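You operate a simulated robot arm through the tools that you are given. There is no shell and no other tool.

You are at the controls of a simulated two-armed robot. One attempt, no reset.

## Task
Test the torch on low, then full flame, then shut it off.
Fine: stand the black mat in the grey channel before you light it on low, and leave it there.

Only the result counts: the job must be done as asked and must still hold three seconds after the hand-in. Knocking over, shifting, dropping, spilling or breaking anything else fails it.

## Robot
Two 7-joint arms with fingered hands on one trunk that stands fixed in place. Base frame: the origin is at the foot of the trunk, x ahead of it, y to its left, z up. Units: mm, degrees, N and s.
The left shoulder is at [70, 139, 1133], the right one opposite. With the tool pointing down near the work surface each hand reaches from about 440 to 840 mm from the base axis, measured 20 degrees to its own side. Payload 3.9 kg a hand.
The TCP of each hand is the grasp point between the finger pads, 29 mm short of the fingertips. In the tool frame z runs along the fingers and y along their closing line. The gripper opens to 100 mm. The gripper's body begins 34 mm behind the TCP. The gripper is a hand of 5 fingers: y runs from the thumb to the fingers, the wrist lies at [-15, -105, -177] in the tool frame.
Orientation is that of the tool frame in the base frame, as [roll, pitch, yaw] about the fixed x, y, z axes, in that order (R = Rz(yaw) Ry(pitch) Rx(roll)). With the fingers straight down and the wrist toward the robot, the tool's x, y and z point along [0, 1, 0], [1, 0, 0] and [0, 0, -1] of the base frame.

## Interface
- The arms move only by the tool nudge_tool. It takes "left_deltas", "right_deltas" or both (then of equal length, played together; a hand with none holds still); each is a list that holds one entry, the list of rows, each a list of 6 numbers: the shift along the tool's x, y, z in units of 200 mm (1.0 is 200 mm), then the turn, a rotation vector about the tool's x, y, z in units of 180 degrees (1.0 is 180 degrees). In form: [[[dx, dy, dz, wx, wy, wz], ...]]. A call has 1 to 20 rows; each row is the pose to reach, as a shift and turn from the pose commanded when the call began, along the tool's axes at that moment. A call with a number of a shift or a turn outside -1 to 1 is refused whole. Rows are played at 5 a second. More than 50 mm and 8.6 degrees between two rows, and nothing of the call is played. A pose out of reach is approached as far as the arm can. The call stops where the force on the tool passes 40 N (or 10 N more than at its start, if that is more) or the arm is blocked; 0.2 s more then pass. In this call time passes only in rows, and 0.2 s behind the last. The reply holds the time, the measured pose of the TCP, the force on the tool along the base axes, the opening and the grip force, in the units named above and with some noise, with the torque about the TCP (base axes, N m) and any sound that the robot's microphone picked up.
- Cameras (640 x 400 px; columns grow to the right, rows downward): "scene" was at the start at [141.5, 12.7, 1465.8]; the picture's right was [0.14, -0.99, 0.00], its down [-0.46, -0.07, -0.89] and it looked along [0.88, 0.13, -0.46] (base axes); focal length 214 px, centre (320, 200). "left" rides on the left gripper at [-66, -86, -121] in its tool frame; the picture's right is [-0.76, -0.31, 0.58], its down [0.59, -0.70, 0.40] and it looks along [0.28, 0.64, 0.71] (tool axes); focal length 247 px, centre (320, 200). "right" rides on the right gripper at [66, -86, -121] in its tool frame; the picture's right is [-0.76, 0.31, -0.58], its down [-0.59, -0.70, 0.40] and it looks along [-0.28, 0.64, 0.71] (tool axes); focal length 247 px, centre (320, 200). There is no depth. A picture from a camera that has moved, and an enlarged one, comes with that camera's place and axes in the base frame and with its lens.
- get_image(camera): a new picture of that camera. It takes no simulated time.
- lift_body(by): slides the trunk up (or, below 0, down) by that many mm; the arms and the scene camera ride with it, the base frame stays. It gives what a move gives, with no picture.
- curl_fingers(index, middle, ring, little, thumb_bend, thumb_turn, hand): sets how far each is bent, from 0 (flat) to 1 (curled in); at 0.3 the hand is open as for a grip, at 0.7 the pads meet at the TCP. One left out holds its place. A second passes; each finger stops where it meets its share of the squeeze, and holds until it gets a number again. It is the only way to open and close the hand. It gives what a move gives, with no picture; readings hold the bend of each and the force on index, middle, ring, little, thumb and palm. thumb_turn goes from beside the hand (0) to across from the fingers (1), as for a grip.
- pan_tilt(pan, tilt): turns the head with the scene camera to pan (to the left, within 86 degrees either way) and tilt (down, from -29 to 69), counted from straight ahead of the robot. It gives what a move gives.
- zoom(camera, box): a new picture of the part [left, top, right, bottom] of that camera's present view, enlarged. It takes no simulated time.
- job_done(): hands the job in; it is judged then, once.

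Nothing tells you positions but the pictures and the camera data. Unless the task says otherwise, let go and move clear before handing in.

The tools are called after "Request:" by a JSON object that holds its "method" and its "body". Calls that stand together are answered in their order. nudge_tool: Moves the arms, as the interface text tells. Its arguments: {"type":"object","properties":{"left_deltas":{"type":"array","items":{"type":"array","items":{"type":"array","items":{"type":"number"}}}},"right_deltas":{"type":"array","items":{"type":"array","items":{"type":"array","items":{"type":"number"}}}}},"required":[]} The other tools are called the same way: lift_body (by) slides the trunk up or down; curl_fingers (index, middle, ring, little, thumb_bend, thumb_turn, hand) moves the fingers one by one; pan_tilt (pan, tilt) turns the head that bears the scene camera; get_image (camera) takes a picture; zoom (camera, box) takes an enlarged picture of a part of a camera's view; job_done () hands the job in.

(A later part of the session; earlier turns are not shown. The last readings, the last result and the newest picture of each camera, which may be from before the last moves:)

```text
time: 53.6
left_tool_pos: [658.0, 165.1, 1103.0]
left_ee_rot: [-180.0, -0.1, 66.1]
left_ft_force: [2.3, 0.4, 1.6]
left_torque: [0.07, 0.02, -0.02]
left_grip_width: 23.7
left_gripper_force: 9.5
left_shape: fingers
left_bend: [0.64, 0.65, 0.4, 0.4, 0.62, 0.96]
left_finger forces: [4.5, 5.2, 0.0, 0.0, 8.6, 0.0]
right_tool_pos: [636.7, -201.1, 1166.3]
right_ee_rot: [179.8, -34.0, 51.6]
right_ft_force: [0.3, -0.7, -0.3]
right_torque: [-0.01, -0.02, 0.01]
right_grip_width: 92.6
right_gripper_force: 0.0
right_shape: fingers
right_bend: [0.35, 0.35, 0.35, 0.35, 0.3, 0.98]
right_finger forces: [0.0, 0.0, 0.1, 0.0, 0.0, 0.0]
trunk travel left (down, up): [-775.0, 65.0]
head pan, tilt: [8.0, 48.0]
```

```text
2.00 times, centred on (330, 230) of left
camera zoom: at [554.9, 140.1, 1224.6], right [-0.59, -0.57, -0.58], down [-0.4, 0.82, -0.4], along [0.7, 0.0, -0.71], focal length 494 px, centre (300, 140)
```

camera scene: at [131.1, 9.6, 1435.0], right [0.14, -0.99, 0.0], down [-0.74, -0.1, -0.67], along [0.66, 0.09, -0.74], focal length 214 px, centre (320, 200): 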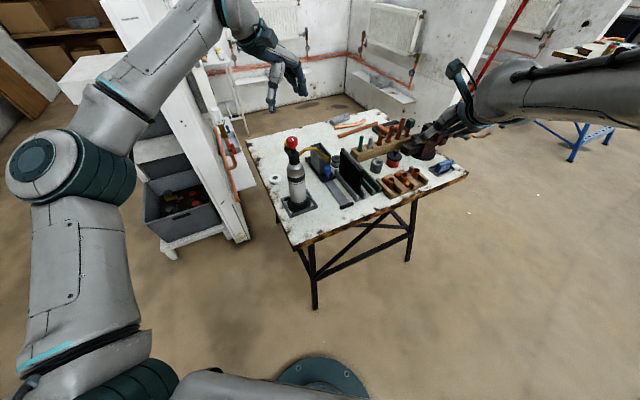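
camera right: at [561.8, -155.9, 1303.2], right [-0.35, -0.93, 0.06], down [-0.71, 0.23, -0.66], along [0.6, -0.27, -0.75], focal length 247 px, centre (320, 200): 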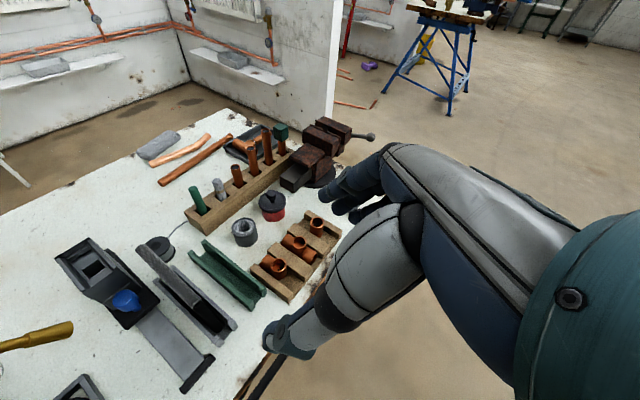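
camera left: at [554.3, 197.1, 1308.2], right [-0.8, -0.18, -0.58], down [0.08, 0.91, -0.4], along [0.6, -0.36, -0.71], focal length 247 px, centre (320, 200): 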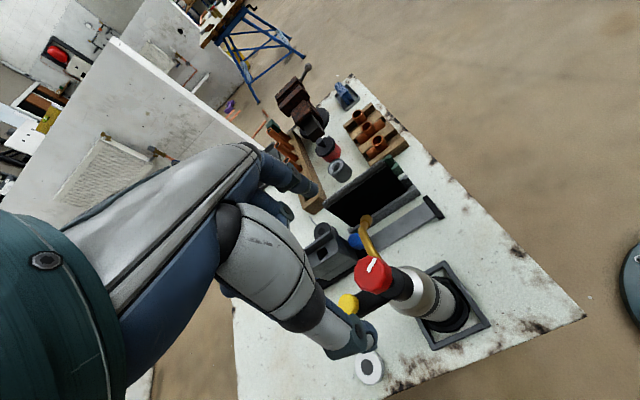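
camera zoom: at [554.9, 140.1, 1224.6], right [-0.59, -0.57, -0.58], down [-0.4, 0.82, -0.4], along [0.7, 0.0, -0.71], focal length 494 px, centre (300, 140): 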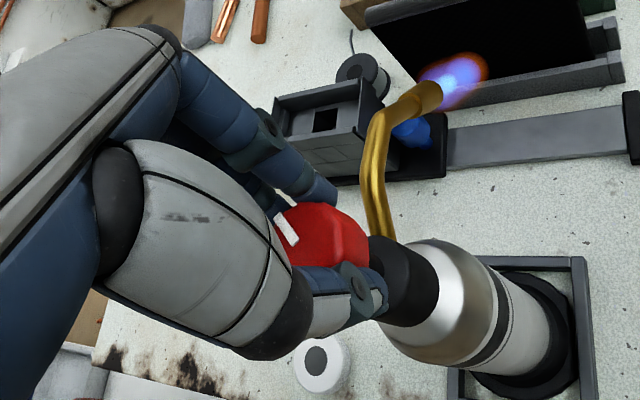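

The flame looks unchanged between about 117° and 139°, so it may already be at its maximum. I'll ratchet once more to take the knob all the way to its stop and be sure of full.

Request:
{"method": "curl_fingers", "body": {"hand": "left", "index": 0.46, "middle": 0.46, "thumb_bend": 0.46}}

Request:
{"method": "nudge_tool", "body": {"left_deltas": [[[0, 0, 0, 0, 0, 0.042], [0, 0, 0, 0, 0, 0.084], [0, 0, 0, 0, 0, 0.126], [0, 0, 0, 0, 0, 0.168], [0, 0, 0, 0, 0, 0.21], [0, 0, 0, 0, 0, 0.252], [0, 0, 0, 0, 0, 0.294], [0, 0, 0, 0, 0, 0.336], [0, 0, 0, 0, 0, 0.372]]]}}

Request:
{"method": "zoom", "body": {"camera": "scene", "box": [285, 125, 315, 155]}}

Request:
{"method": "zoom", "body": {"camera": "left", "box": [230, 130, 430, 330]}}

Request:
{"method": "zoom", "body": {"camera": "scene", "box": [270, 100, 390, 220]}}

```text
time: 54.6
left_tool_pos: [658.7, 163.8, 1102.5]
left_ee_rot: [-180.0, 0.0, 65.8]
left_ft_force: [-0.4, 0.0, 0.4]
left_torque: [-0.01, 0.02, 0.0]
left_grip_width: 60.0
left_gripper_force: 0.1
left_shape: fingers
left_bend: [0.46, 0.46, 0.4, 0.4, 0.46, 0.97]
left_finger forces: [0.0, 0.0, 0.0, 0.0, 0.0, 0.1]
right_tool_pos: [637.0, -200.0, 1165.9]
right_ee_rot: [179.8, -34.0, 51.6]
right_ft_force: [-0.1, -0.9, 0.7]
right_torque: [-0.01, 0.01, 0.02]
right_grip_width: 92.7
right_gripper_force: 0.1
right_shape: fingers
right_bend: [0.35, 0.35, 0.35, 0.35, 0.3, 0.98]
right_finger forces: [0.0, 0.0, 0.1, 0.0, 0.1, 0.0]
trunk travel left (down, up): [-775.0, 65.0]
head pan, tilt: [8.0, 48.0]
```

```text
time: 56.6
left_tool_pos: [658.7, 162.8, 1103.1]
left_ee_rot: [-179.9, 0.1, -1.1]
left_ft_force: [-0.8, 0.1, 0.0]
left_torque: [0.01, 0.0, 0.04]
left_grip_width: 59.7
left_gripper_force: 0.1
left_shape: fingers
left_bend: [0.46, 0.46, 0.4, 0.4, 0.46, 0.98]
left_finger forces: [0.0, 0.1, 0.0, 0.0, 0.0, 0.0]
right_tool_pos: [638.7, -201.5, 1166.3]
right_ee_rot: [179.9, -33.9, 51.5]
right_ft_force: [-0.5, -1.1, 0.3]
right_torque: [0.02, -0.04, -0.01]
right_grip_width: 92.6
right_gripper_force: 0.1
right_shape: fingers
right_bend: [0.35, 0.35, 0.35, 0.35, 0.3, 0.98]
right_finger forces: [0.0, 0.1, 0.1, 0.0, 0.0, 0.0]
trunk travel left (down, up): [-775.0, 65.0]
head pan, tilt: [8.0, 48.0]
```

```text
13.33 times, centred on (300, 140) of scene
camera zoom: at [129.7, 9.2, 1435.1], right [0.14, -0.99, 0.0], down [-0.74, -0.1, -0.67], along [0.66, 0.09, -0.74], focal length 2860 px, centre (587, 1000)
```

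zoom: 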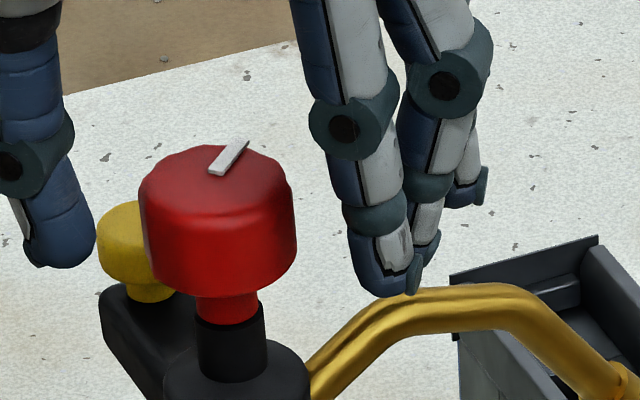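

```text
2.00 times, centred on (330, 230) of left
camera zoom: at [595.7, 251.4, 1224.1], right [-0.75, 0.32, -0.58], down [0.6, 0.69, -0.4], along [0.27, -0.65, -0.71], focal length 494 px, centre (300, 140)
```

zoom: 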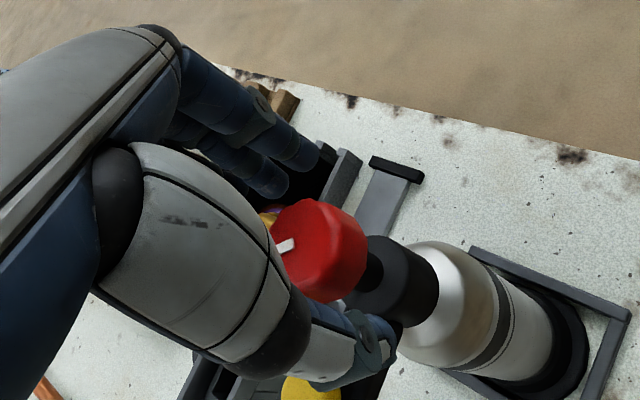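

```text
3.33 times, centred on (330, 160) of scene
camera zoom: at [129.7, 9.2, 1435.1], right [0.14, -0.99, 0.0], down [-0.74, -0.1, -0.67], along [0.66, 0.09, -0.74], focal length 715 px, centre (287, 333)
```

zoom: 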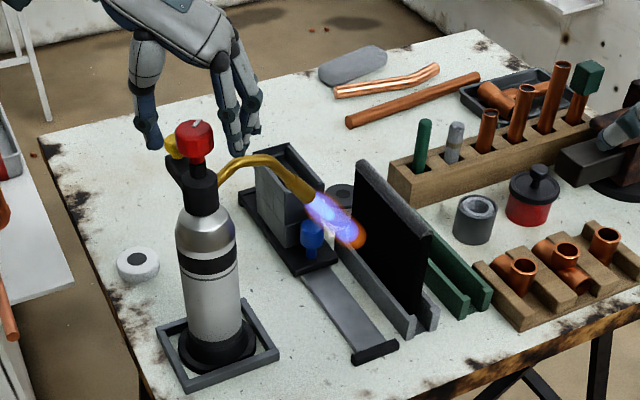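

Request:
{"method": "curl_fingers", "body": {"hand": "left", "index": 0.58, "middle": 0.58, "thumb_bend": 0.58}}

Request:
{"method": "curl_fingers", "body": {"hand": "left", "index": 0.71, "middle": 0.71, "thumb_bend": 0.69}}

Request:
{"method": "nudge_tool", "body": {"left_deltas": [[[0, 0, 0, 0, 0, -0.0417], [0, 0, 0, 0, 0, -0.0833], [0, 0, 0, 0, 0, -0.125], [0, 0, 0, 0, 0, -0.1667]]]}}

Request:
{"method": "zoom", "body": {"camera": "scene", "box": [285, 125, 315, 155]}}

Request:
{"method": "zoom", "body": {"camera": "left", "box": [230, 130, 430, 330]}}

Request:
{"method": "zoom", "body": {"camera": "scene", "box": [270, 100, 390, 220]}}

```text
time: 57.6
left_tool_pos: [657.4, 164.3, 1102.4]
left_ee_rot: [180.0, 0.0, -1.2]
left_ft_force: [0.6, -0.6, 0.6]
left_torque: [0.01, 0.02, 0.03]
left_grip_width: 33.5
left_gripper_force: 0.1
left_shape: fingers
left_bend: [0.57, 0.57, 0.4, 0.4, 0.57, 0.98]
left_finger forces: [0.0, 0.1, 0.0, 0.1, 0.1, 0.0]
right_tool_pos: [637.8, -199.5, 1165.3]
right_ee_rot: [179.8, -34.0, 51.6]
right_ft_force: [0.7, -0.2, 0.1]
right_torque: [-0.04, -0.02, 0.01]
right_grip_width: 92.5
right_gripper_force: 0.1
right_shape: fingers
right_bend: [0.35, 0.35, 0.35, 0.35, 0.3, 0.98]
right_finger forces: [0.1, 0.0, 0.1, 0.0, 0.0, 0.1]
trunk travel left (down, up): [-775.0, 65.0]
head pan, tilt: [8.0, 48.0]
```

```text
time: 58.6
left_tool_pos: [658.3, 165.4, 1102.1]
left_ee_rot: [-179.9, -0.1, -1.0]
left_ft_force: [0.3, -1.6, 2.0]
left_torque: [0.07, 0.01, 0.0]
left_grip_width: 24.2
left_gripper_force: 9.1
left_shape: fingers
left_bend: [0.64, 0.65, 0.4, 0.4, 0.62, 0.96]
left_finger forces: [4.8, 4.9, 0.0, 0.0, 8.7, 0.1]
right_tool_pos: [638.1, -200.4, 1167.2]
right_ee_rot: [179.9, -34.0, 51.5]
right_ft_force: [0.4, 0.0, 0.0]
right_torque: [-0.03, 0.0, -0.01]
right_grip_width: 92.4
right_gripper_force: 0.1
right_shape: fingers
right_bend: [0.35, 0.35, 0.35, 0.35, 0.3, 0.98]
right_finger forces: [0.0, 0.1, 0.0, 0.0, 0.0, 0.0]
trunk travel left (down, up): [-775.0, 65.0]
head pan, tilt: [8.0, 48.0]
```

```text
time: 59.6
left_tool_pos: [657.6, 163.8, 1102.7]
left_ee_rot: [180.0, -0.1, 29.0]
left_ft_force: [-0.4, -1.2, -0.1]
left_torque: [-0.02, 0.02, -0.09]
left_grip_width: 18.8
left_gripper_force: 6.9
left_shape: fingers
left_bend: [0.67, 0.64, 0.4, 0.4, 0.63, 0.97]
left_finger forces: [2.1, 5.4, 0.0, 0.0, 5.7, 0.0]
right_tool_pos: [638.3, -199.7, 1167.1]
right_ee_rot: [179.8, -34.1, 51.6]
right_ft_force: [-0.2, 0.0, 0.5]
right_torque: [0.03, 0.02, -0.01]
right_grip_width: 92.7
right_gripper_force: 0.0
right_shape: fingers
right_bend: [0.35, 0.35, 0.35, 0.35, 0.3, 0.98]
right_finger forces: [0.1, 0.0, 0.0, 0.0, 0.1, 0.1]
trunk travel left (down, up): [-775.0, 65.0]
head pan, tilt: [8.0, 48.0]
```

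```text
13.33 times, centred on (300, 140) of scene
camera zoom: at [128.6, 10.8, 1435.2], right [0.14, -0.99, 0.0], down [-0.74, -0.1, -0.67], along [0.66, 0.09, -0.74], focal length 2860 px, centre (587, 1000)
```

zoom: 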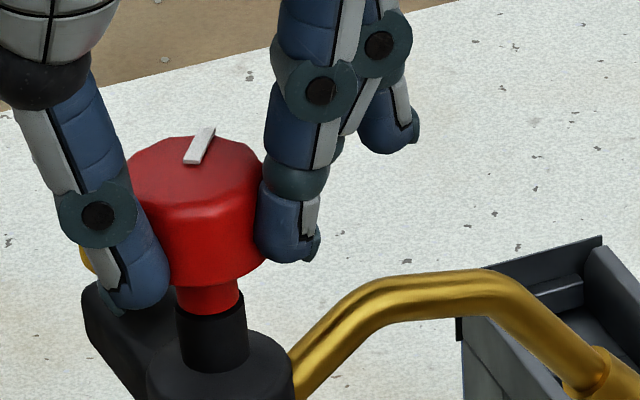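

```text
2.00 times, centred on (330, 230) of left
camera zoom: at [560.2, 208.5, 1224.2], right [-0.81, -0.1, -0.58], down [0.17, 0.9, -0.4], along [0.56, -0.42, -0.71], focal length 494 px, centre (300, 140)
```

zoom: 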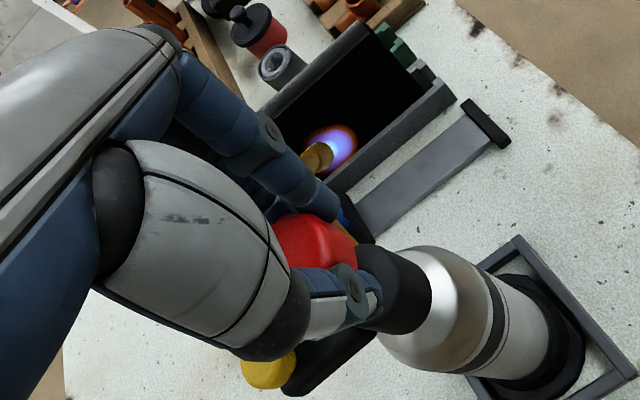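

```text
3.33 times, centred on (330, 160) of scene
camera zoom: at [128.6, 10.8, 1435.2], right [0.14, -0.99, 0.0], down [-0.74, -0.1, -0.67], along [0.66, 0.09, -0.74], focal length 715 px, centre (287, 333)
```

zoom: 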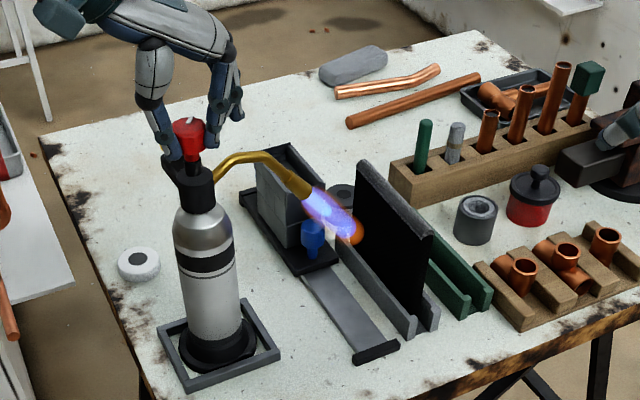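

The twist reading rose and the knob stopped following, so it's at the full stop with full flame confirmed. I'll release now and then turn it back clockwise to off.

Request:
{"method": "curl_fingers", "body": {"hand": "left", "index": 0.46, "middle": 0.46, "thumb_bend": 0.46}}

Request:
{"method": "zoom", "body": {"camera": "scene", "box": [270, 100, 390, 220]}}

Request:
{"method": "zoom", "body": {"camera": "scene", "box": [285, 125, 315, 155]}}

Request:
{"method": "nudge_tool", "body": {"left_deltas": [[[0, 0, 0, 0, 0, -0.0417], [0, 0, 0, 0, 0, -0.0833], [0, 0, 0, 0, 0, -0.125], [0, 0, 0, 0, 0, -0.1667], [0, 0, 0, 0, 0, -0.206]]]}}

Request:
{"method": "zoom", "body": {"camera": "left", "box": [230, 130, 430, 330]}}

Request:
{"method": "zoom", "body": {"camera": "scene", "box": [285, 125, 315, 155]}}

```text
time: 60.6
left_tool_pos: [657.5, 165.0, 1103.9]
left_ee_rot: [180.0, 0.0, 28.9]
left_ft_force: [0.6, 0.2, -0.1]
left_torque: [0.0, 0.01, 0.01]
left_grip_width: 59.6
left_gripper_force: 0.0
left_shape: fingers
left_bend: [0.46, 0.46, 0.4, 0.4, 0.46, 0.97]
left_finger forces: [0.0, 0.0, 0.0, 0.2, 0.0, 0.1]
right_tool_pos: [637.9, -200.6, 1167.5]
right_ee_rot: [179.8, -34.1, 51.7]
right_ft_force: [-0.8, 0.1, -0.7]
right_torque: [0.0, -0.01, -0.01]
right_grip_width: 92.5
right_gripper_force: 0.1
right_shape: fingers
right_bend: [0.35, 0.35, 0.35, 0.35, 0.3, 0.98]
right_finger forces: [0.0, 0.0, 0.0, 0.1, 0.1, 0.1]
trunk travel left (down, up): [-775.0, 65.0]
head pan, tilt: [8.0, 48.0]
```

```text
3.33 times, centred on (330, 160) of scene
camera zoom: at [129.1, 10.6, 1435.2], right [0.14, -0.99, 0.0], down [-0.74, -0.1, -0.67], along [0.66, 0.09, -0.74], focal length 715 px, centre (287, 333)
```

zoom: 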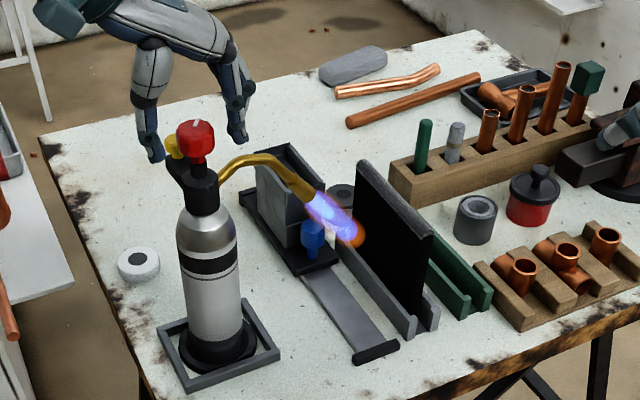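

```text
13.33 times, centred on (300, 140) of scene
camera zoom: at [129.1, 10.6, 1435.2], right [0.14, -0.99, 0.0], down [-0.74, -0.1, -0.67], along [0.66, 0.09, -0.74], focal length 2860 px, centre (587, 1000)
```

zoom: 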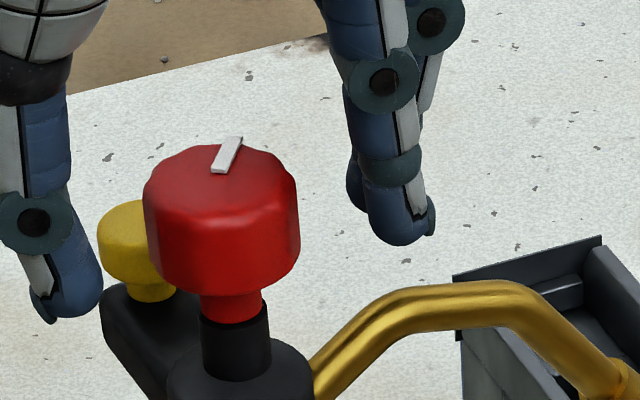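

```text
time: 61.8
left_tool_pos: [656.5, 164.2, 1103.3]
left_ee_rot: [-179.9, 0.0, 66.0]
left_ft_force: [1.1, 0.5, 0.3]
left_torque: [0.02, -0.01, 0.04]
left_grip_width: 59.7
left_gripper_force: 0.0
left_shape: fingers
left_bend: [0.46, 0.46, 0.4, 0.4, 0.46, 0.98]
left_finger forces: [0.0, 0.0, 0.1, 0.0, 0.0, 0.1]
right_tool_pos: [637.4, -200.8, 1167.0]
right_ee_rot: [179.9, -34.1, 51.5]
right_ft_force: [-1.3, -0.3, 0.5]
right_torque: [0.03, -0.03, -0.02]
right_grip_width: 92.6
right_gripper_force: 0.1
right_shape: fingers
right_bend: [0.35, 0.35, 0.35, 0.35, 0.3, 0.98]
right_finger forces: [0.0, 0.0, 0.1, 0.0, 0.0, 0.1]
trunk travel left (down, up): [-775.0, 65.0]
head pan, tilt: [8.0, 48.0]
```

```text
2.00 times, centred on (330, 230) of left
camera zoom: at [554.0, 139.8, 1224.6], right [-0.59, -0.57, -0.58], down [-0.4, 0.82, -0.4], along [0.7, 0.0, -0.71], focal length 494 px, centre (300, 140)
```

zoom: 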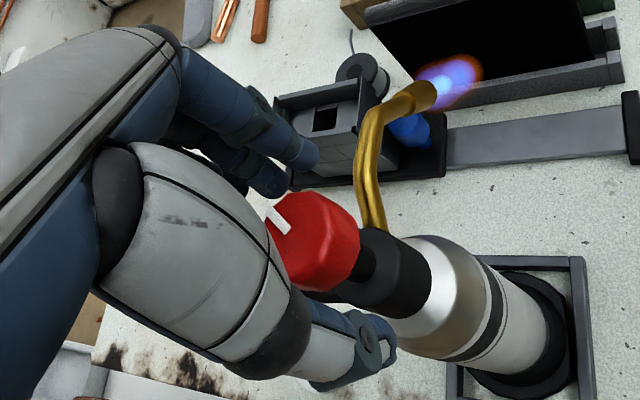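

```text
13.33 times, centred on (300, 140) of scene
camera zoom: at [129.0, 10.3, 1435.2], right [0.14, -0.99, 0.0], down [-0.74, -0.1, -0.67], along [0.66, 0.09, -0.74], focal length 2860 px, centre (587, 1000)
```

zoom: 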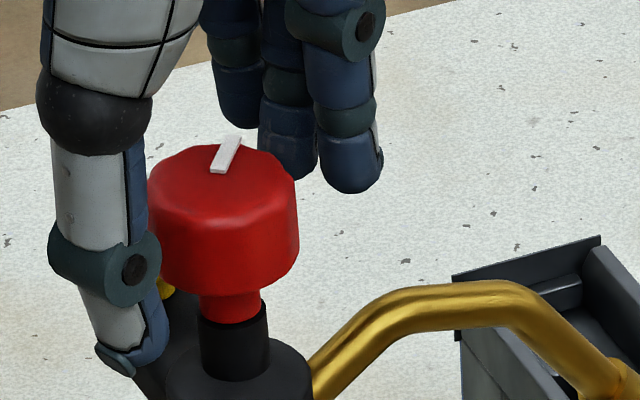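

The pointer is at about −17°, so off is roughly 130° clockwise. I'll grip here and turn clockwise.

Request:
{"method": "curl_fingers", "body": {"hand": "left", "index": 0.58, "middle": 0.58, "thumb_bend": 0.58}}

Request:
{"method": "curl_fingers", "body": {"hand": "left", "index": 0.72, "middle": 0.72, "thumb_bend": 0.7}}

Request:
{"method": "nudge_tool", "body": {"left_deltas": [[[0.002, -0.001, 0, 0, 0, 0.0417], [0.004, -0.002, 0, 0, 0, 0.0833], [0.007, -0.003, 0, 0, 0, 0.125], [0.009, -0.004, 0, 0, 0, 0.1667], [0.011, -0.005, 0, 0, 0, 0.2083], [0.013, -0.006, 0, 0, 0, 0.25], [0.016, -0.007, 0, 0, 0, 0.2917], [0.018, -0.008, 0, 0, 0, 0.3333], [0.02, -0.009, 0, 0, 0, 0.375]]]}}

Request:
{"method": "zoom", "body": {"camera": "scene", "box": [285, 125, 315, 155]}}

Request:
{"method": "zoom", "body": {"camera": "scene", "box": [270, 100, 390, 220]}}

Request:
{"method": "zoom", "body": {"camera": "left", "box": [230, 130, 430, 330]}}

```text
time: 62.8
left_tool_pos: [657.5, 163.8, 1103.9]
left_ee_rot: [-180.0, 0.0, 65.9]
left_ft_force: [0.3, -0.6, -0.9]
left_torque: [0.0, 0.0, 0.03]
left_grip_width: 33.4
left_gripper_force: 0.3
left_shape: fingers
left_bend: [0.57, 0.57, 0.4, 0.4, 0.57, 0.98]
left_finger forces: [0.0, 0.2, 0.1, 0.0, 0.0, 0.1]
right_tool_pos: [637.6, -201.3, 1168.1]
right_ee_rot: [179.9, -34.0, 51.6]
right_ft_force: [-0.8, -0.6, -0.3]
right_torque: [0.01, -0.01, 0.02]
right_grip_width: 92.5
right_gripper_force: 0.1
right_shape: fingers
right_bend: [0.35, 0.35, 0.35, 0.35, 0.3, 0.98]
right_finger forces: [0.0, 0.1, 0.0, 0.0, 0.0, 0.0]
trunk travel left (down, up): [-775.0, 65.0]
head pan, tilt: [8.0, 48.0]
```

```text
time: 63.8
left_tool_pos: [657.8, 163.7, 1102.8]
left_ee_rot: [-179.9, 0.1, 66.0]
left_ft_force: [1.3, -0.6, 1.9]
left_torque: [-0.02, 0.07, -0.06]
left_grip_width: 22.9
left_gripper_force: 10.3
left_shape: fingers
left_bend: [0.64, 0.64, 0.4, 0.4, 0.63, 0.97]
left_finger forces: [5.0, 6.0, 0.0, 0.0, 8.8, 0.1]
right_tool_pos: [637.0, -201.9, 1168.2]
right_ee_rot: [179.9, -34.0, 51.6]
right_ft_force: [0.0, 0.1, -0.3]
right_torque: [-0.01, 0.0, -0.01]
right_grip_width: 92.7
right_gripper_force: 0.0
right_shape: fingers
right_bend: [0.35, 0.35, 0.35, 0.35, 0.3, 0.98]
right_finger forces: [0.0, 0.0, 0.1, 0.0, 0.1, 0.0]
trunk travel left (down, up): [-775.0, 65.0]
head pan, tilt: [8.0, 48.0]
```

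```text
time: 65.8
left_tool_pos: [656.6, 167.0, 1102.4]
left_ee_rot: [180.0, 0.1, -1.5]
left_ft_force: [-0.3, -0.1, 2.1]
left_torque: [0.11, 0.05, -0.02]
left_grip_width: 22.3
left_gripper_force: 9.4
left_shape: fingers
left_bend: [0.64, 0.64, 0.4, 0.4, 0.63, 0.96]
left_finger forces: [4.7, 5.6, 0.0, 0.0, 9.0, 0.0]
right_tool_pos: [637.9, -202.5, 1166.9]
right_ee_rot: [180.0, -34.1, 51.5]
right_ft_force: [-0.3, -0.7, -0.6]
right_torque: [0.05, 0.02, 0.05]
right_grip_width: 92.7
right_gripper_force: 0.0
right_shape: fingers
right_bend: [0.35, 0.35, 0.35, 0.35, 0.3, 0.98]
right_finger forces: [0.0, 0.1, 0.0, 0.0, 0.0, 0.0]
trunk travel left (down, up): [-775.0, 65.0]
head pan, tilt: [8.0, 48.0]
```

```text
13.33 times, centred on (300, 140) of scene
camera zoom: at [129.5, 8.4, 1435.1], right [0.14, -0.99, 0.0], down [-0.74, -0.1, -0.67], along [0.66, 0.09, -0.74], focal length 2860 px, centre (587, 1000)
```

zoom: 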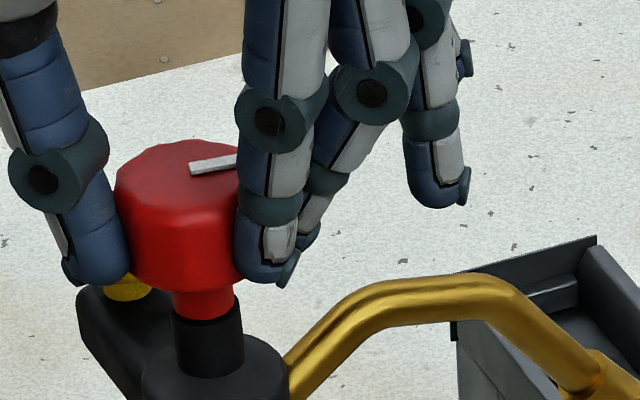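

```text
3.33 times, centred on (330, 160) of scene
camera zoom: at [129.5, 8.4, 1435.1], right [0.14, -0.99, 0.0], down [-0.74, -0.1, -0.67], along [0.66, 0.09, -0.74], focal length 715 px, centre (287, 333)
```

zoom: 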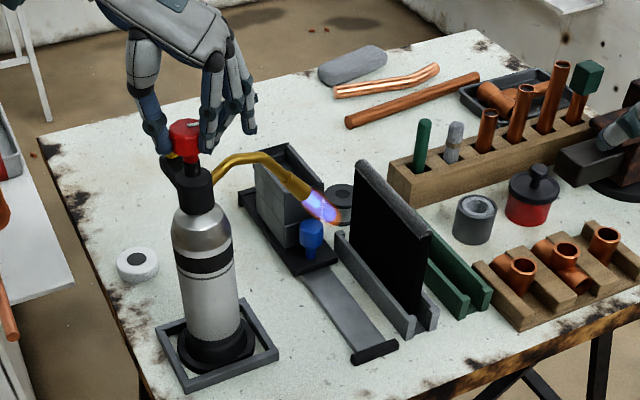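

```text
2.00 times, centred on (330, 230) of left
camera zoom: at [595.8, 255.1, 1224.5], right [-0.75, 0.33, -0.58], down [0.61, 0.69, -0.4], along [0.27, -0.65, -0.71], focal length 494 px, centre (300, 140)
```

zoom: 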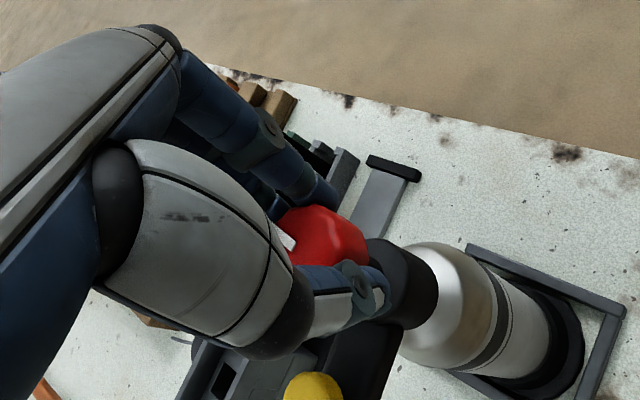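

It's back to low flame, and the bottle is leaning slightly toward the hand. I'll ease that while trying another 40° clockwise in the same grip.

Request:
{"method": "nudge_tool", "body": {"left_deltas": [[[0.005, 0.018, 0, 0, 0, 0.0417], [0.005, 0.02, 0, 0, 0, 0.0833], [0.005, 0.02, 0, 0, 0, 0.125], [0.005, 0.02, 0, 0, 0, 0.1667], [0.005, 0.02, 0, 0, 0, 0.2083]]]}}

Request:
{"method": "zoom", "body": {"camera": "scene", "box": [285, 125, 315, 155]}}

Request:
{"method": "zoom", "body": {"camera": "scene", "box": [270, 100, 390, 220]}}

Request:
{"method": "zoom", "body": {"camera": "left", "box": [230, 130, 430, 330]}}

```text
time: 67.0
left_tool_pos: [611.4, 137.2, 1117.8]
left_ee_rot: [-179.1, -1.0, -32.0]
left_ft_force: [0.4, 0.2, 0.6]
left_torque: [0.0, 0.01, -0.03]
left_grip_width: 0.0
left_gripper_force: 0.0
left_shape: fingers
left_bend: [0.72, 0.72, 0.4, 0.4, 0.7, 0.98]
left_finger forces: [0.0, 0.0, 0.0, 0.1, 0.0, 0.1]
left hand out of reach, approached as far as the arm can: row 1, 2, 3, 4, 5
right_tool_pos: [636.1, -200.4, 1167.6]
right_ee_rot: [179.9, -33.9, 51.5]
right_ft_force: [-0.1, 0.9, -0.7]
right_torque: [0.01, 0.0, -0.06]
right_grip_width: 92.6
right_gripper_force: 0.0
right_shape: fingers
right_bend: [0.35, 0.35, 0.35, 0.35, 0.3, 0.98]
right_finger forces: [0.1, 0.0, 0.1, 0.0, 0.1, 0.1]
trunk travel left (down, up): [-775.0, 65.0]
head pan, tilt: [8.0, 48.0]
```

```text
13.33 times, centred on (300, 140) of scene
camera zoom: at [128.6, 11.0, 1435.2], right [0.14, -0.99, 0.0], down [-0.74, -0.1, -0.67], along [0.66, 0.09, -0.74], focal length 2860 px, centre (587, 1000)
```

zoom: 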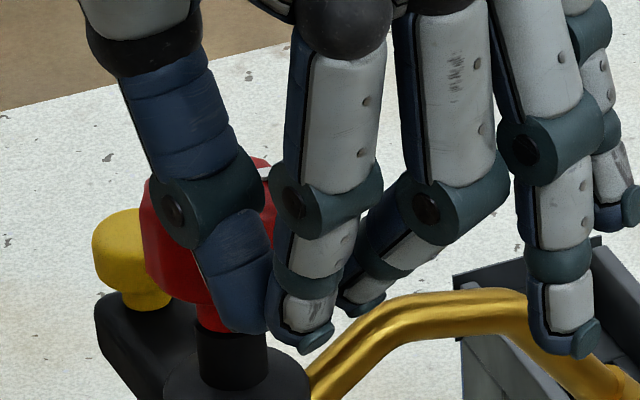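

```text
3.33 times, centred on (330, 160) of scene
camera zoom: at [128.6, 11.0, 1435.2], right [0.14, -0.99, 0.0], down [-0.74, -0.1, -0.67], along [0.66, 0.09, -0.74], focal length 715 px, centre (287, 333)
```

zoom: 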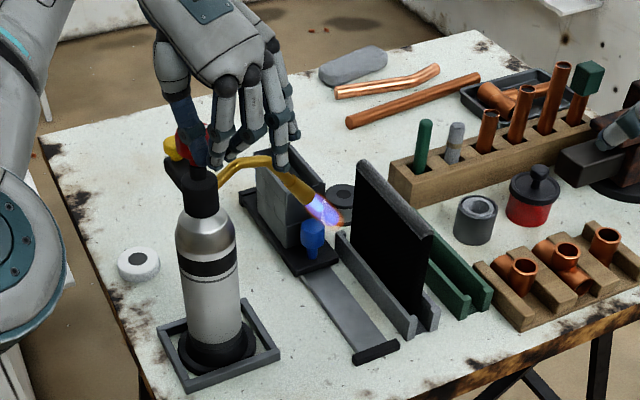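

```text
2.00 times, centred on (330, 230) of left
camera zoom: at [599.7, 245.4, 1239.2], right [-0.46, 0.66, -0.59], down [0.88, 0.28, -0.38], along [-0.08, -0.69, -0.72], focal length 494 px, centre (300, 140)
```

zoom: 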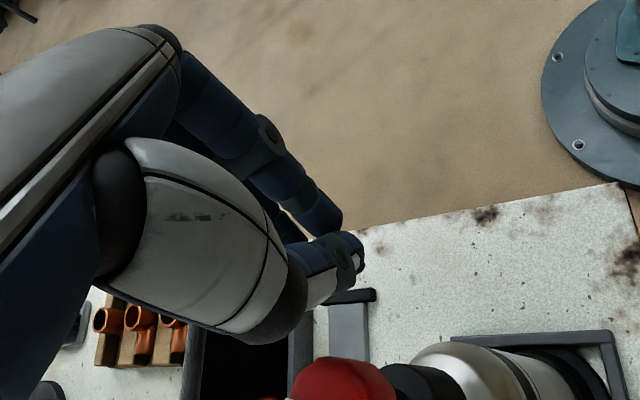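

The arm ran out of reach and the fingers slid off the knob. The bottle is still upright and the flame is still low. To get clear without sweeping sideways, I'll raise the trunk so the hand goes straight up.

Request:
{"method": "lift_body", "body": {"by": 60}}

Request:
{"method": "get_image", "body": {"camera": "scene"}}

Request:
{"method": "zoom", "body": {"camera": "scene", "box": [260, 100, 400, 240]}}

```text
time: 68.0
left_tool_pos: [612.3, 136.3, 1178.0]
left_ee_rot: [-179.1, -1.0, -32.0]
left_ft_force: [-0.4, 0.2, -0.5]
left_torque: [-0.01, 0.02, -0.06]
left_grip_width: 0.0
left_gripper_force: 0.2
left_shape: fingers
left_bend: [0.72, 0.72, 0.4, 0.4, 0.7, 0.98]
left_finger forces: [0.0, 0.0, 0.0, 0.0, 0.0, 0.1]
right_tool_pos: [636.3, -200.2, 1227.0]
right_ee_rot: [179.9, -34.1, 51.5]
right_ft_force: [-0.5, -0.6, 0.3]
right_torque: [0.03, 0.01, 0.0]
right_grip_width: 92.4
right_gripper_force: 0.1
right_shape: fingers
right_bend: [0.35, 0.35, 0.35, 0.35, 0.3, 0.98]
right_finger forces: [0.0, 0.0, 0.0, 0.0, 0.1, 0.0]
trunk travel left (down, up): [-835.0, 5.0]
head pan, tilt: [8.0, 48.0]
```

```text
taken
camera scene: at [129.3, 9.9, 1495.1], right [0.14, -0.99, 0.0], down [-0.74, -0.1, -0.67], along [0.66, 0.09, -0.74], focal length 214 px, centre (320, 200)
```

scene: 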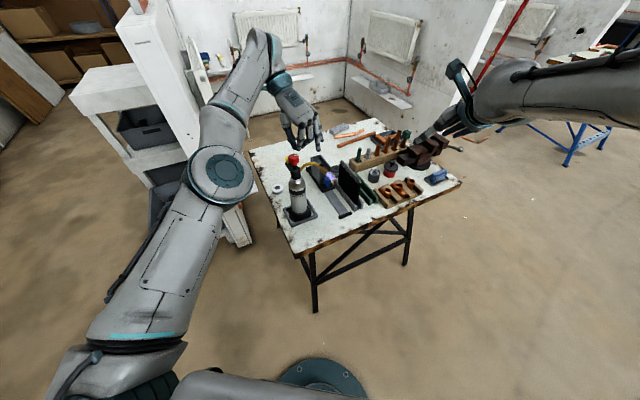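

```text
2.86 times, centred on (330, 170) of scene
camera zoom: at [129.3, 9.9, 1495.1], right [0.14, -0.99, 0.0], down [-0.74, -0.1, -0.67], along [0.66, 0.09, -0.74], focal length 613 px, centre (291, 286)
```

zoom: 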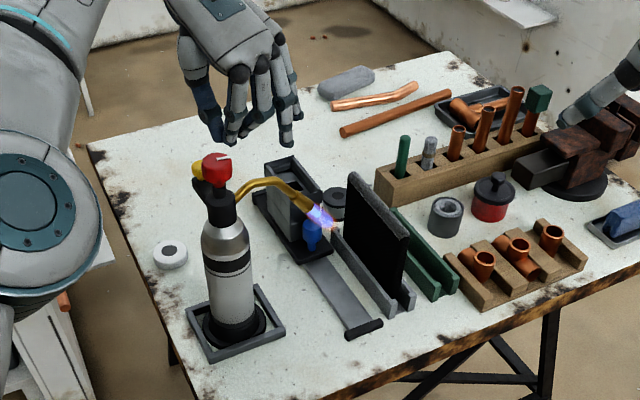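

The torch is upright with the flame still low, and the hand is clear above it. I'll open the fingers and swing the hand back to a reachable yaw, watching its motion first.

Request:
{"method": "curl_fingers", "body": {"hand": "left", "index": 0.4, "middle": 0.4, "thumb_bend": 0.4}}

Request:
{"method": "nudge_tool", "body": {"left_deltas": [[[0, 0, -0.05, 0, 0, -0.02]]]}}

```text
time: 69.0
left_tool_pos: [611.5, 137.2, 1178.0]
left_ee_rot: [-179.1, -1.0, -32.0]
left_ft_force: [-0.1, -0.8, -0.7]
left_torque: [-0.02, 0.06, -0.01]
left_grip_width: 74.4
left_gripper_force: 0.1
left_shape: fingers
left_bend: [0.4, 0.4, 0.4, 0.4, 0.4, 0.98]
left_finger forces: [0.0, 0.0, 0.1, 0.0, 0.0, 0.0]
right_tool_pos: [638.2, -201.0, 1227.6]
right_ee_rot: [179.9, -34.0, 51.5]
right_ft_force: [0.8, -0.7, 0.4]
right_torque: [0.0, 0.02, 0.0]
right_grip_width: 92.6
right_gripper_force: 0.1
right_shape: fingers
right_bend: [0.35, 0.35, 0.35, 0.35, 0.3, 0.98]
right_finger forces: [0.1, 0.1, 0.1, 0.0, 0.0, 0.1]
trunk travel left (down, up): [-835.0, 5.0]
head pan, tilt: [8.0, 48.0]
```

```text
time: 69.4
left_tool_pos: [613.3, 135.1, 1187.3]
left_ee_rot: [-179.3, -1.1, -28.3]
left_ft_force: [0.2, 0.1, 0.3]
left_torque: [0.04, 0.0, 0.03]
left_grip_width: 74.4
left_gripper_force: 0.0
left_shape: fingers
left_bend: [0.4, 0.4, 0.4, 0.4, 0.4, 0.98]
left_finger forces: [0.0, 0.0, 0.0, 0.0, 0.0, 0.0]
right_tool_pos: [638.0, -200.5, 1226.3]
right_ee_rot: [179.9, -34.0, 51.6]
right_ft_force: [-0.1, -0.3, -0.3]
right_torque: [-0.01, 0.0, -0.04]
right_grip_width: 92.6
right_gripper_force: 0.0
right_shape: fingers
right_bend: [0.35, 0.35, 0.35, 0.35, 0.3, 0.98]
right_finger forces: [0.0, 0.0, 0.0, 0.0, 0.1, 0.1]
trunk travel left (down, up): [-835.0, 5.0]
head pan, tilt: [8.0, 48.0]
```

Motion is normal. I'll swing back to yaw 64 above the knob.

Request:
{"method": "nudge_tool", "body": {"left_deltas": [[[0.011, -0.02, 0, 0, 0, -0.0428], [0.022, -0.039, 0, 0, 0, -0.0855], [0.033, -0.059, 0, 0, 0, -0.1283], [0.043, -0.078, 0, 0, 0, -0.171], [0.054, -0.098, 0, 0, 0, -0.2138], [0.065, -0.117, 0, 0, 0, -0.2565], [0.076, -0.137, 0, 0, 0, -0.2993], [0.087, -0.156, 0, 0, 0, -0.342], [0.098, -0.176, 0, 0, 0, -0.3848], [0.108, -0.195, 0, 0, 0, -0.4275], [0.119, -0.215, 0, 0, 0, -0.4703], [0.13, -0.234, 0, 0, 0, -0.513]]]}}

Request:
{"method": "zoom", "body": {"camera": "left", "box": [300, 200, 460, 330]}}

Request:
{"method": "zoom", "body": {"camera": "scene", "box": [260, 100, 400, 240]}}

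Request:
{"method": "zoom", "body": {"camera": "scene", "box": [284, 145, 314, 175]}}

```text
time: 72.0
left_tool_pos: [656.5, 165.2, 1189.5]
left_ee_rot: [178.8, -0.9, 64.3]
left_ft_force: [0.5, 0.5, -1.2]
left_torque: [0.0, 0.0, 0.01]
left_grip_width: 74.7
left_gripper_force: 0.1
left_shape: fingers
left_bend: [0.4, 0.4, 0.4, 0.4, 0.4, 0.98]
left_finger forces: [0.1, 0.0, 0.0, 0.0, 0.0, 0.0]
left hand out of reach, approached as far as the arm can: row 1, 2, 3, 4, 5, 6, 7
right_tool_pos: [637.1, -200.4, 1227.0]
right_ee_rot: [179.9, -33.9, 51.5]
right_ft_force: [0.8, -1.3, 0.3]
right_torque: [0.01, 0.02, -0.01]
right_grip_width: 92.5
right_gripper_force: 0.0
right_shape: fingers
right_bend: [0.35, 0.35, 0.35, 0.35, 0.3, 0.98]
right_finger forces: [0.0, 0.0, 0.1, 0.0, 0.0, 0.0]
trunk travel left (down, up): [-835.0, 5.0]
head pan, tilt: [8.0, 48.0]
```

```text
3.08 times, centred on (380, 265) of left
camera zoom: at [550.1, 144.5, 1307.4], right [-0.59, -0.54, -0.59], down [-0.37, 0.84, -0.4], along [0.72, -0.02, -0.7], focal length 760 px, centre (135, 0)
```

zoom: 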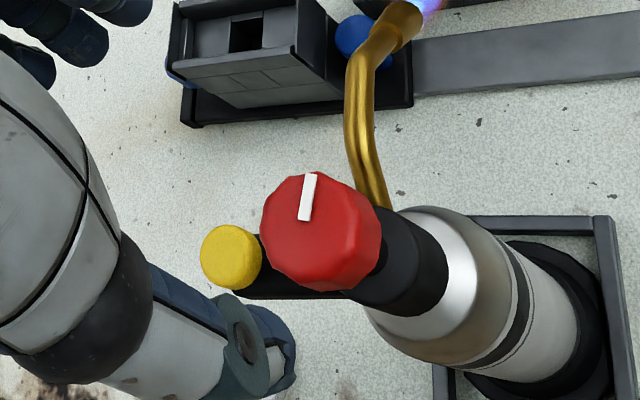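

```text
2.86 times, centred on (330, 170) of scene
camera zoom: at [129.4, 9.9, 1495.1], right [0.14, -0.99, 0.0], down [-0.74, -0.1, -0.67], along [0.66, 0.09, -0.74], focal length 613 px, centre (291, 286)
```

zoom: 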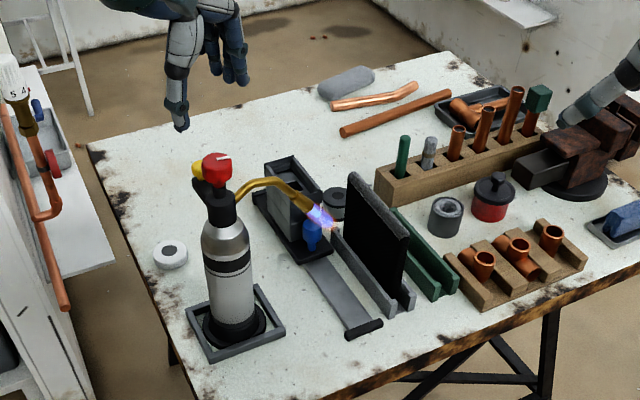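

```text
13.33 times, centred on (299, 160) of scene
camera zoom: at [129.4, 9.9, 1495.1], right [0.14, -0.99, 0.0], down [-0.74, -0.1, -0.67], along [0.66, 0.09, -0.74], focal length 2860 px, centre (600, 733)
```

zoom: 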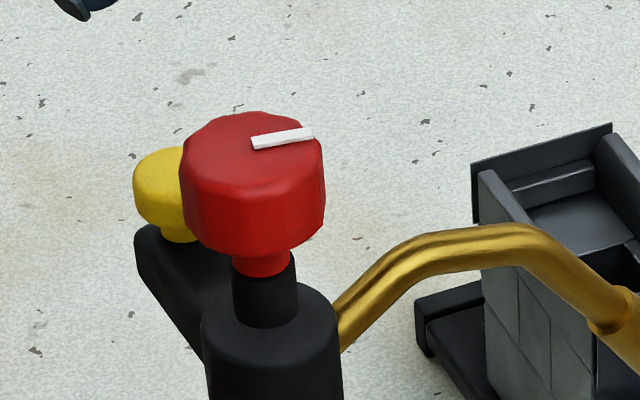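

The pointer is at about −69°, so roughly 78° clockwise remains. I'll level the hand and centre it, then bring the trunk back down to restore the earlier arm geometry.

Request:
{"method": "nudge_tool", "body": {"left_deltas": [[[0.0, -0.005, 0, 0.00665, -0.005, 0]]]}}

Request:
{"method": "lift_body", "body": {"by": -60}}

Request:
{"method": "zoom", "body": {"camera": "left", "box": [260, 160, 420, 320]}}

Request:
{"method": "zoom", "body": {"camera": "scene", "box": [270, 100, 330, 160]}}

```text
time: 72.4
left_tool_pos: [655.5, 165.5, 1189.7]
left_ee_rot: [-179.9, 0.1, 64.0]
left_ft_force: [0.1, -1.1, 0.5]
left_torque: [-0.04, 0.02, -0.02]
left_grip_width: 74.5
left_gripper_force: 0.0
left_shape: fingers
left_bend: [0.4, 0.4, 0.4, 0.4, 0.4, 0.98]
left_finger forces: [0.1, 0.1, 0.0, 0.0, 0.0, 0.0]
right_tool_pos: [637.7, -201.3, 1227.1]
right_ee_rot: [-180.0, -34.0, 51.6]
right_ft_force: [-0.2, -0.6, 0.0]
right_torque: [-0.01, 0.0, 0.03]
right_grip_width: 92.4
right_gripper_force: 0.0
right_shape: fingers
right_bend: [0.35, 0.35, 0.35, 0.35, 0.3, 0.98]
right_finger forces: [0.0, 0.0, 0.0, 0.1, 0.0, 0.1]
trunk travel left (down, up): [-835.0, 5.0]
head pan, tilt: [8.0, 48.0]
```

```text
time: 73.4
left_tool_pos: [654.7, 166.3, 1129.0]
left_ee_rot: [180.0, 0.1, 64.0]
left_ft_force: [-0.8, 0.2, 0.2]
left_torque: [-0.01, 0.0, 0.01]
left_grip_width: 74.7
left_gripper_force: 0.1
left_shape: fingers
left_bend: [0.4, 0.4, 0.4, 0.4, 0.4, 0.98]
left_finger forces: [0.0, 0.1, 0.0, 0.1, 0.1, 0.1]
right_tool_pos: [638.0, -200.4, 1167.2]
right_ee_rot: [179.8, -34.0, 51.6]
right_ft_force: [0.5, -0.2, -0.4]
right_torque: [0.01, 0.01, 0.02]
right_grip_width: 92.6
right_gripper_force: 0.0
right_shape: fingers
right_bend: [0.35, 0.35, 0.35, 0.35, 0.3, 0.98]
right_finger forces: [0.0, 0.0, 0.0, 0.0, 0.0, 0.0]
trunk travel left (down, up): [-775.0, 65.0]
head pan, tilt: [8.0, 48.0]
```

```text
2.50 times, centred on (340, 240) of left
camera zoom: at [551.5, 146.1, 1250.6], right [-0.61, -0.55, -0.58], down [-0.37, 0.84, -0.4], along [0.7, -0.03, -0.71], focal length 617 px, centre (270, 100)
```

zoom: 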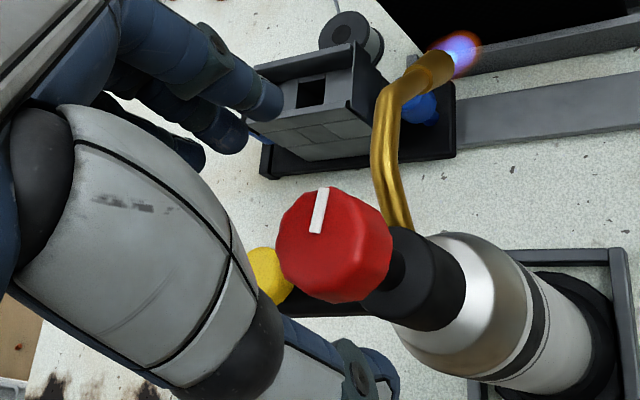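

```text
6.67 times, centred on (300, 130) of scene
camera zoom: at [128.9, 10.6, 1435.2], right [0.14, -0.99, 0.0], down [-0.74, -0.1, -0.67], along [0.66, 0.09, -0.74], focal length 1430 px, centre (453, 667)
```

zoom: 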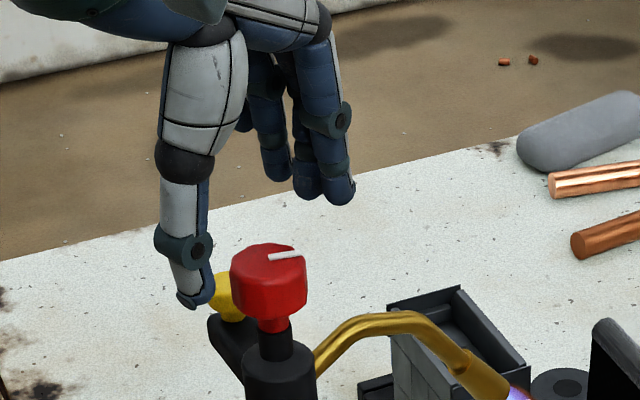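

Request:
{"method": "nudge_tool", "body": {"left_deltas": [[[-0.008, 0.003, 0.07, 0, 0, 0], [-0.008, 0.003, 0.13, 0, 0, 0]]]}}

Request:
{"method": "curl_fingers", "body": {"hand": "left", "index": 0.58, "middle": 0.58, "thumb_bend": 0.58}}

Request:
{"method": "curl_fingers", "body": {"hand": "left", "index": 0.72, "middle": 0.72, "thumb_bend": 0.7}}

Request:
{"method": "zoom", "body": {"camera": "scene", "box": [270, 100, 390, 220]}}

Request:
{"method": "zoom", "body": {"camera": "left", "box": [230, 130, 430, 330]}}

```text
time: 74.0
left_tool_pos: [655.4, 164.7, 1103.9]
left_ee_rot: [-180.0, 0.1, 64.1]
left_ft_force: [-0.5, 0.2, -0.8]
left_torque: [0.01, -0.01, 0.0]
left_grip_width: 74.6
left_gripper_force: 0.1
left_shape: fingers
left_bend: [0.4, 0.4, 0.4, 0.4, 0.4, 0.98]
left_finger forces: [0.0, 0.1, 0.0, 0.1, 0.0, 0.1]
right_tool_pos: [636.2, -200.9, 1166.8]
right_ee_rot: [179.9, -33.9, 51.5]
right_ft_force: [0.1, 0.2, -0.3]
right_torque: [0.0, -0.01, -0.04]
right_grip_width: 92.6
right_gripper_force: 0.0
right_shape: fingers
right_bend: [0.35, 0.35, 0.35, 0.35, 0.3, 0.98]
right_finger forces: [0.0, 0.0, 0.0, 0.0, 0.1, 0.0]
trunk travel left (down, up): [-775.0, 65.0]
head pan, tilt: [8.0, 48.0]
```

```text
time: 75.0
left_tool_pos: [653.8, 164.4, 1104.5]
left_ee_rot: [-179.9, 0.1, 64.0]
left_ft_force: [0.0, 0.6, 0.5]
left_torque: [0.01, 0.03, 0.01]
left_grip_width: 33.1
left_gripper_force: 0.2
left_shape: fingers
left_bend: [0.57, 0.57, 0.4, 0.4, 0.57, 0.98]
left_finger forces: [0.1, 0.0, 0.0, 0.1, 0.0, 0.0]
right_tool_pos: [636.7, -199.1, 1167.3]
right_ee_rot: [179.8, -34.0, 51.6]
right_ft_force: [0.0, -0.3, -0.5]
right_torque: [-0.02, 0.01, 0.0]
right_grip_width: 92.5
right_gripper_force: 0.1
right_shape: fingers
right_bend: [0.35, 0.35, 0.35, 0.35, 0.3, 0.98]
right_finger forces: [0.0, 0.0, 0.0, 0.0, 0.1, 0.1]
trunk travel left (down, up): [-775.0, 65.0]
head pan, tilt: [8.0, 48.0]
```

```text
time: 76.0
left_tool_pos: [654.9, 163.5, 1104.0]
left_ee_rot: [180.0, 0.2, 64.0]
left_ft_force: [1.1, -0.5, 1.5]
left_torque: [0.02, 0.11, -0.03]
left_grip_width: 23.0
left_gripper_force: 9.6
left_shape: fingers
left_bend: [0.64, 0.64, 0.4, 0.4, 0.63, 0.96]
left_finger forces: [5.1, 5.7, 0.0, 0.0, 9.3, 0.1]
right_tool_pos: [637.2, -200.8, 1166.9]
right_ee_rot: [180.0, -34.0, 51.5]
right_ft_force: [0.7, 0.6, -0.1]
right_torque: [0.0, -0.02, 0.04]
right_grip_width: 92.6
right_gripper_force: 0.1
right_shape: fingers
right_bend: [0.35, 0.35, 0.35, 0.35, 0.3, 0.98]
right_finger forces: [0.1, 0.1, 0.0, 0.0, 0.0, 0.1]
trunk travel left (down, up): [-775.0, 65.0]
head pan, tilt: [8.0, 48.0]
```

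```text
3.33 times, centred on (330, 160) of scene
camera zoom: at [129.1, 10.4, 1435.2], right [0.14, -0.99, 0.0], down [-0.74, -0.1, -0.67], along [0.66, 0.09, -0.74], focal length 715 px, centre (287, 333)
```

zoom: 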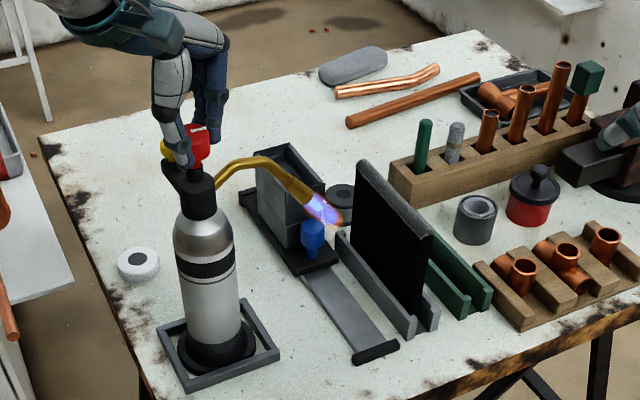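

```text
2.00 times, centred on (330, 230) of left
camera zoom: at [550.8, 143.9, 1225.2], right [-0.61, -0.55, -0.58], down [-0.37, 0.84, -0.4], along [0.7, -0.03, -0.71], focal length 494 px, centre (300, 140)
```

zoom: 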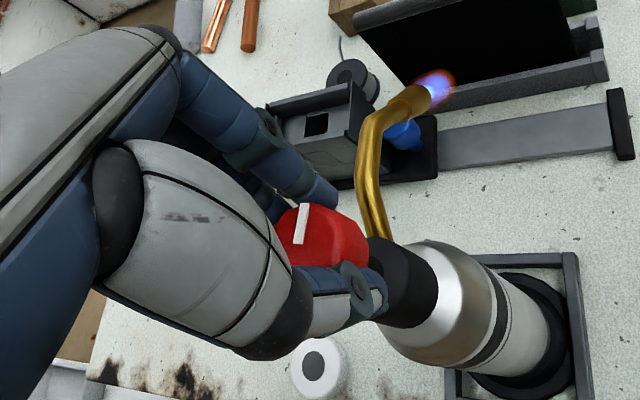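

Grip is good. I'll turn 60° clockwise, staying within the known reachable range.

Request:
{"method": "nudge_tool", "body": {"left_deltas": [[[0, 0.002, 0, 0, 0, 0.0417], [0.001, 0.003, 0, 0, 0, 0.0833], [0.001, 0.005, 0, 0, 0, 0.125], [0.002, 0.006, 0, 0, 0, 0.1667], [0.002, 0.008, 0, 0, 0, 0.2083], [0.002, 0.009, 0, 0, 0, 0.25], [0.003, 0.011, 0, 0, 0, 0.2917], [0.003, 0.012, 0, 0, 0, 0.3333]]]}}

Request:
{"method": "zoom", "body": {"camera": "scene", "box": [285, 125, 315, 155]}}

Request:
{"method": "zoom", "body": {"camera": "scene", "box": [270, 100, 390, 220]}}

Request:
{"method": "zoom", "body": {"camera": "left", "box": [230, 130, 430, 330]}}

```text
time: 77.8
left_tool_pos: [657.1, 163.0, 1103.8]
left_ee_rot: [-180.0, 0.2, 4.0]
left_ft_force: [-0.6, -0.4, 2.5]
left_torque: [0.15, 0.08, -0.01]
left_grip_width: 22.8
left_gripper_force: 10.2
left_shape: fingers
left_bend: [0.64, 0.65, 0.4, 0.4, 0.63, 0.95]
left_finger forces: [5.2, 5.2, 0.1, 0.0, 9.9, 0.0]
right_tool_pos: [636.8, -200.5, 1167.8]
right_ee_rot: [179.9, -34.0, 51.5]
right_ft_force: [1.1, 0.0, -0.2]
right_torque: [0.0, -0.02, 0.0]
right_grip_width: 92.4
right_gripper_force: 0.0
right_shape: fingers
right_bend: [0.35, 0.35, 0.35, 0.35, 0.3, 0.98]
right_finger forces: [0.0, 0.1, 0.1, 0.0, 0.1, 0.0]
trunk travel left (down, up): [-775.0, 65.0]
head pan, tilt: [8.0, 48.0]
```

```text
13.33 times, centred on (300, 140) of scene
camera zoom: at [128.7, 9.5, 1435.2], right [0.14, -0.99, 0.0], down [-0.74, -0.1, -0.67], along [0.66, 0.09, -0.74], focal length 2860 px, centre (587, 1000)
```

zoom: 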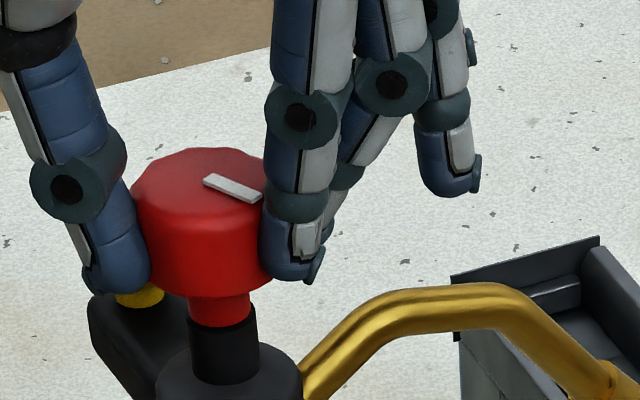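

```text
3.33 times, centred on (330, 160) of scene
camera zoom: at [128.7, 9.5, 1435.2], right [0.14, -0.99, 0.0], down [-0.74, -0.1, -0.67], along [0.66, 0.09, -0.74], focal length 715 px, centre (287, 333)
```

zoom: 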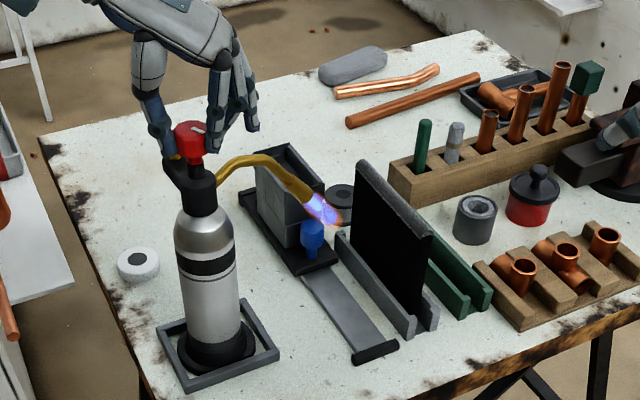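

```text
2.00 times, centred on (330, 230) of left
camera zoom: at [587.8, 245.6, 1224.5], right [-0.78, 0.25, -0.58], down [0.54, 0.74, -0.4], along [0.33, -0.62, -0.71], focal length 494 px, centre (300, 140)
```

zoom: 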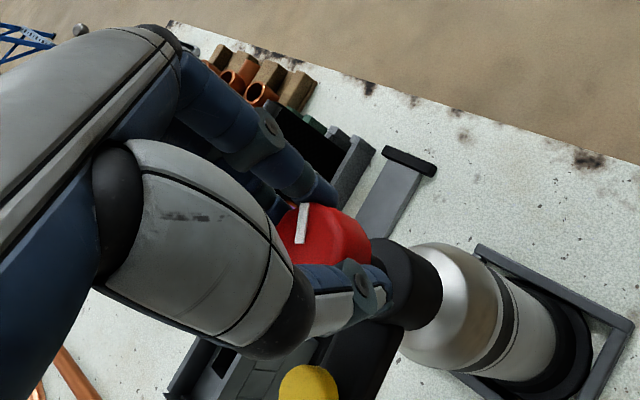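

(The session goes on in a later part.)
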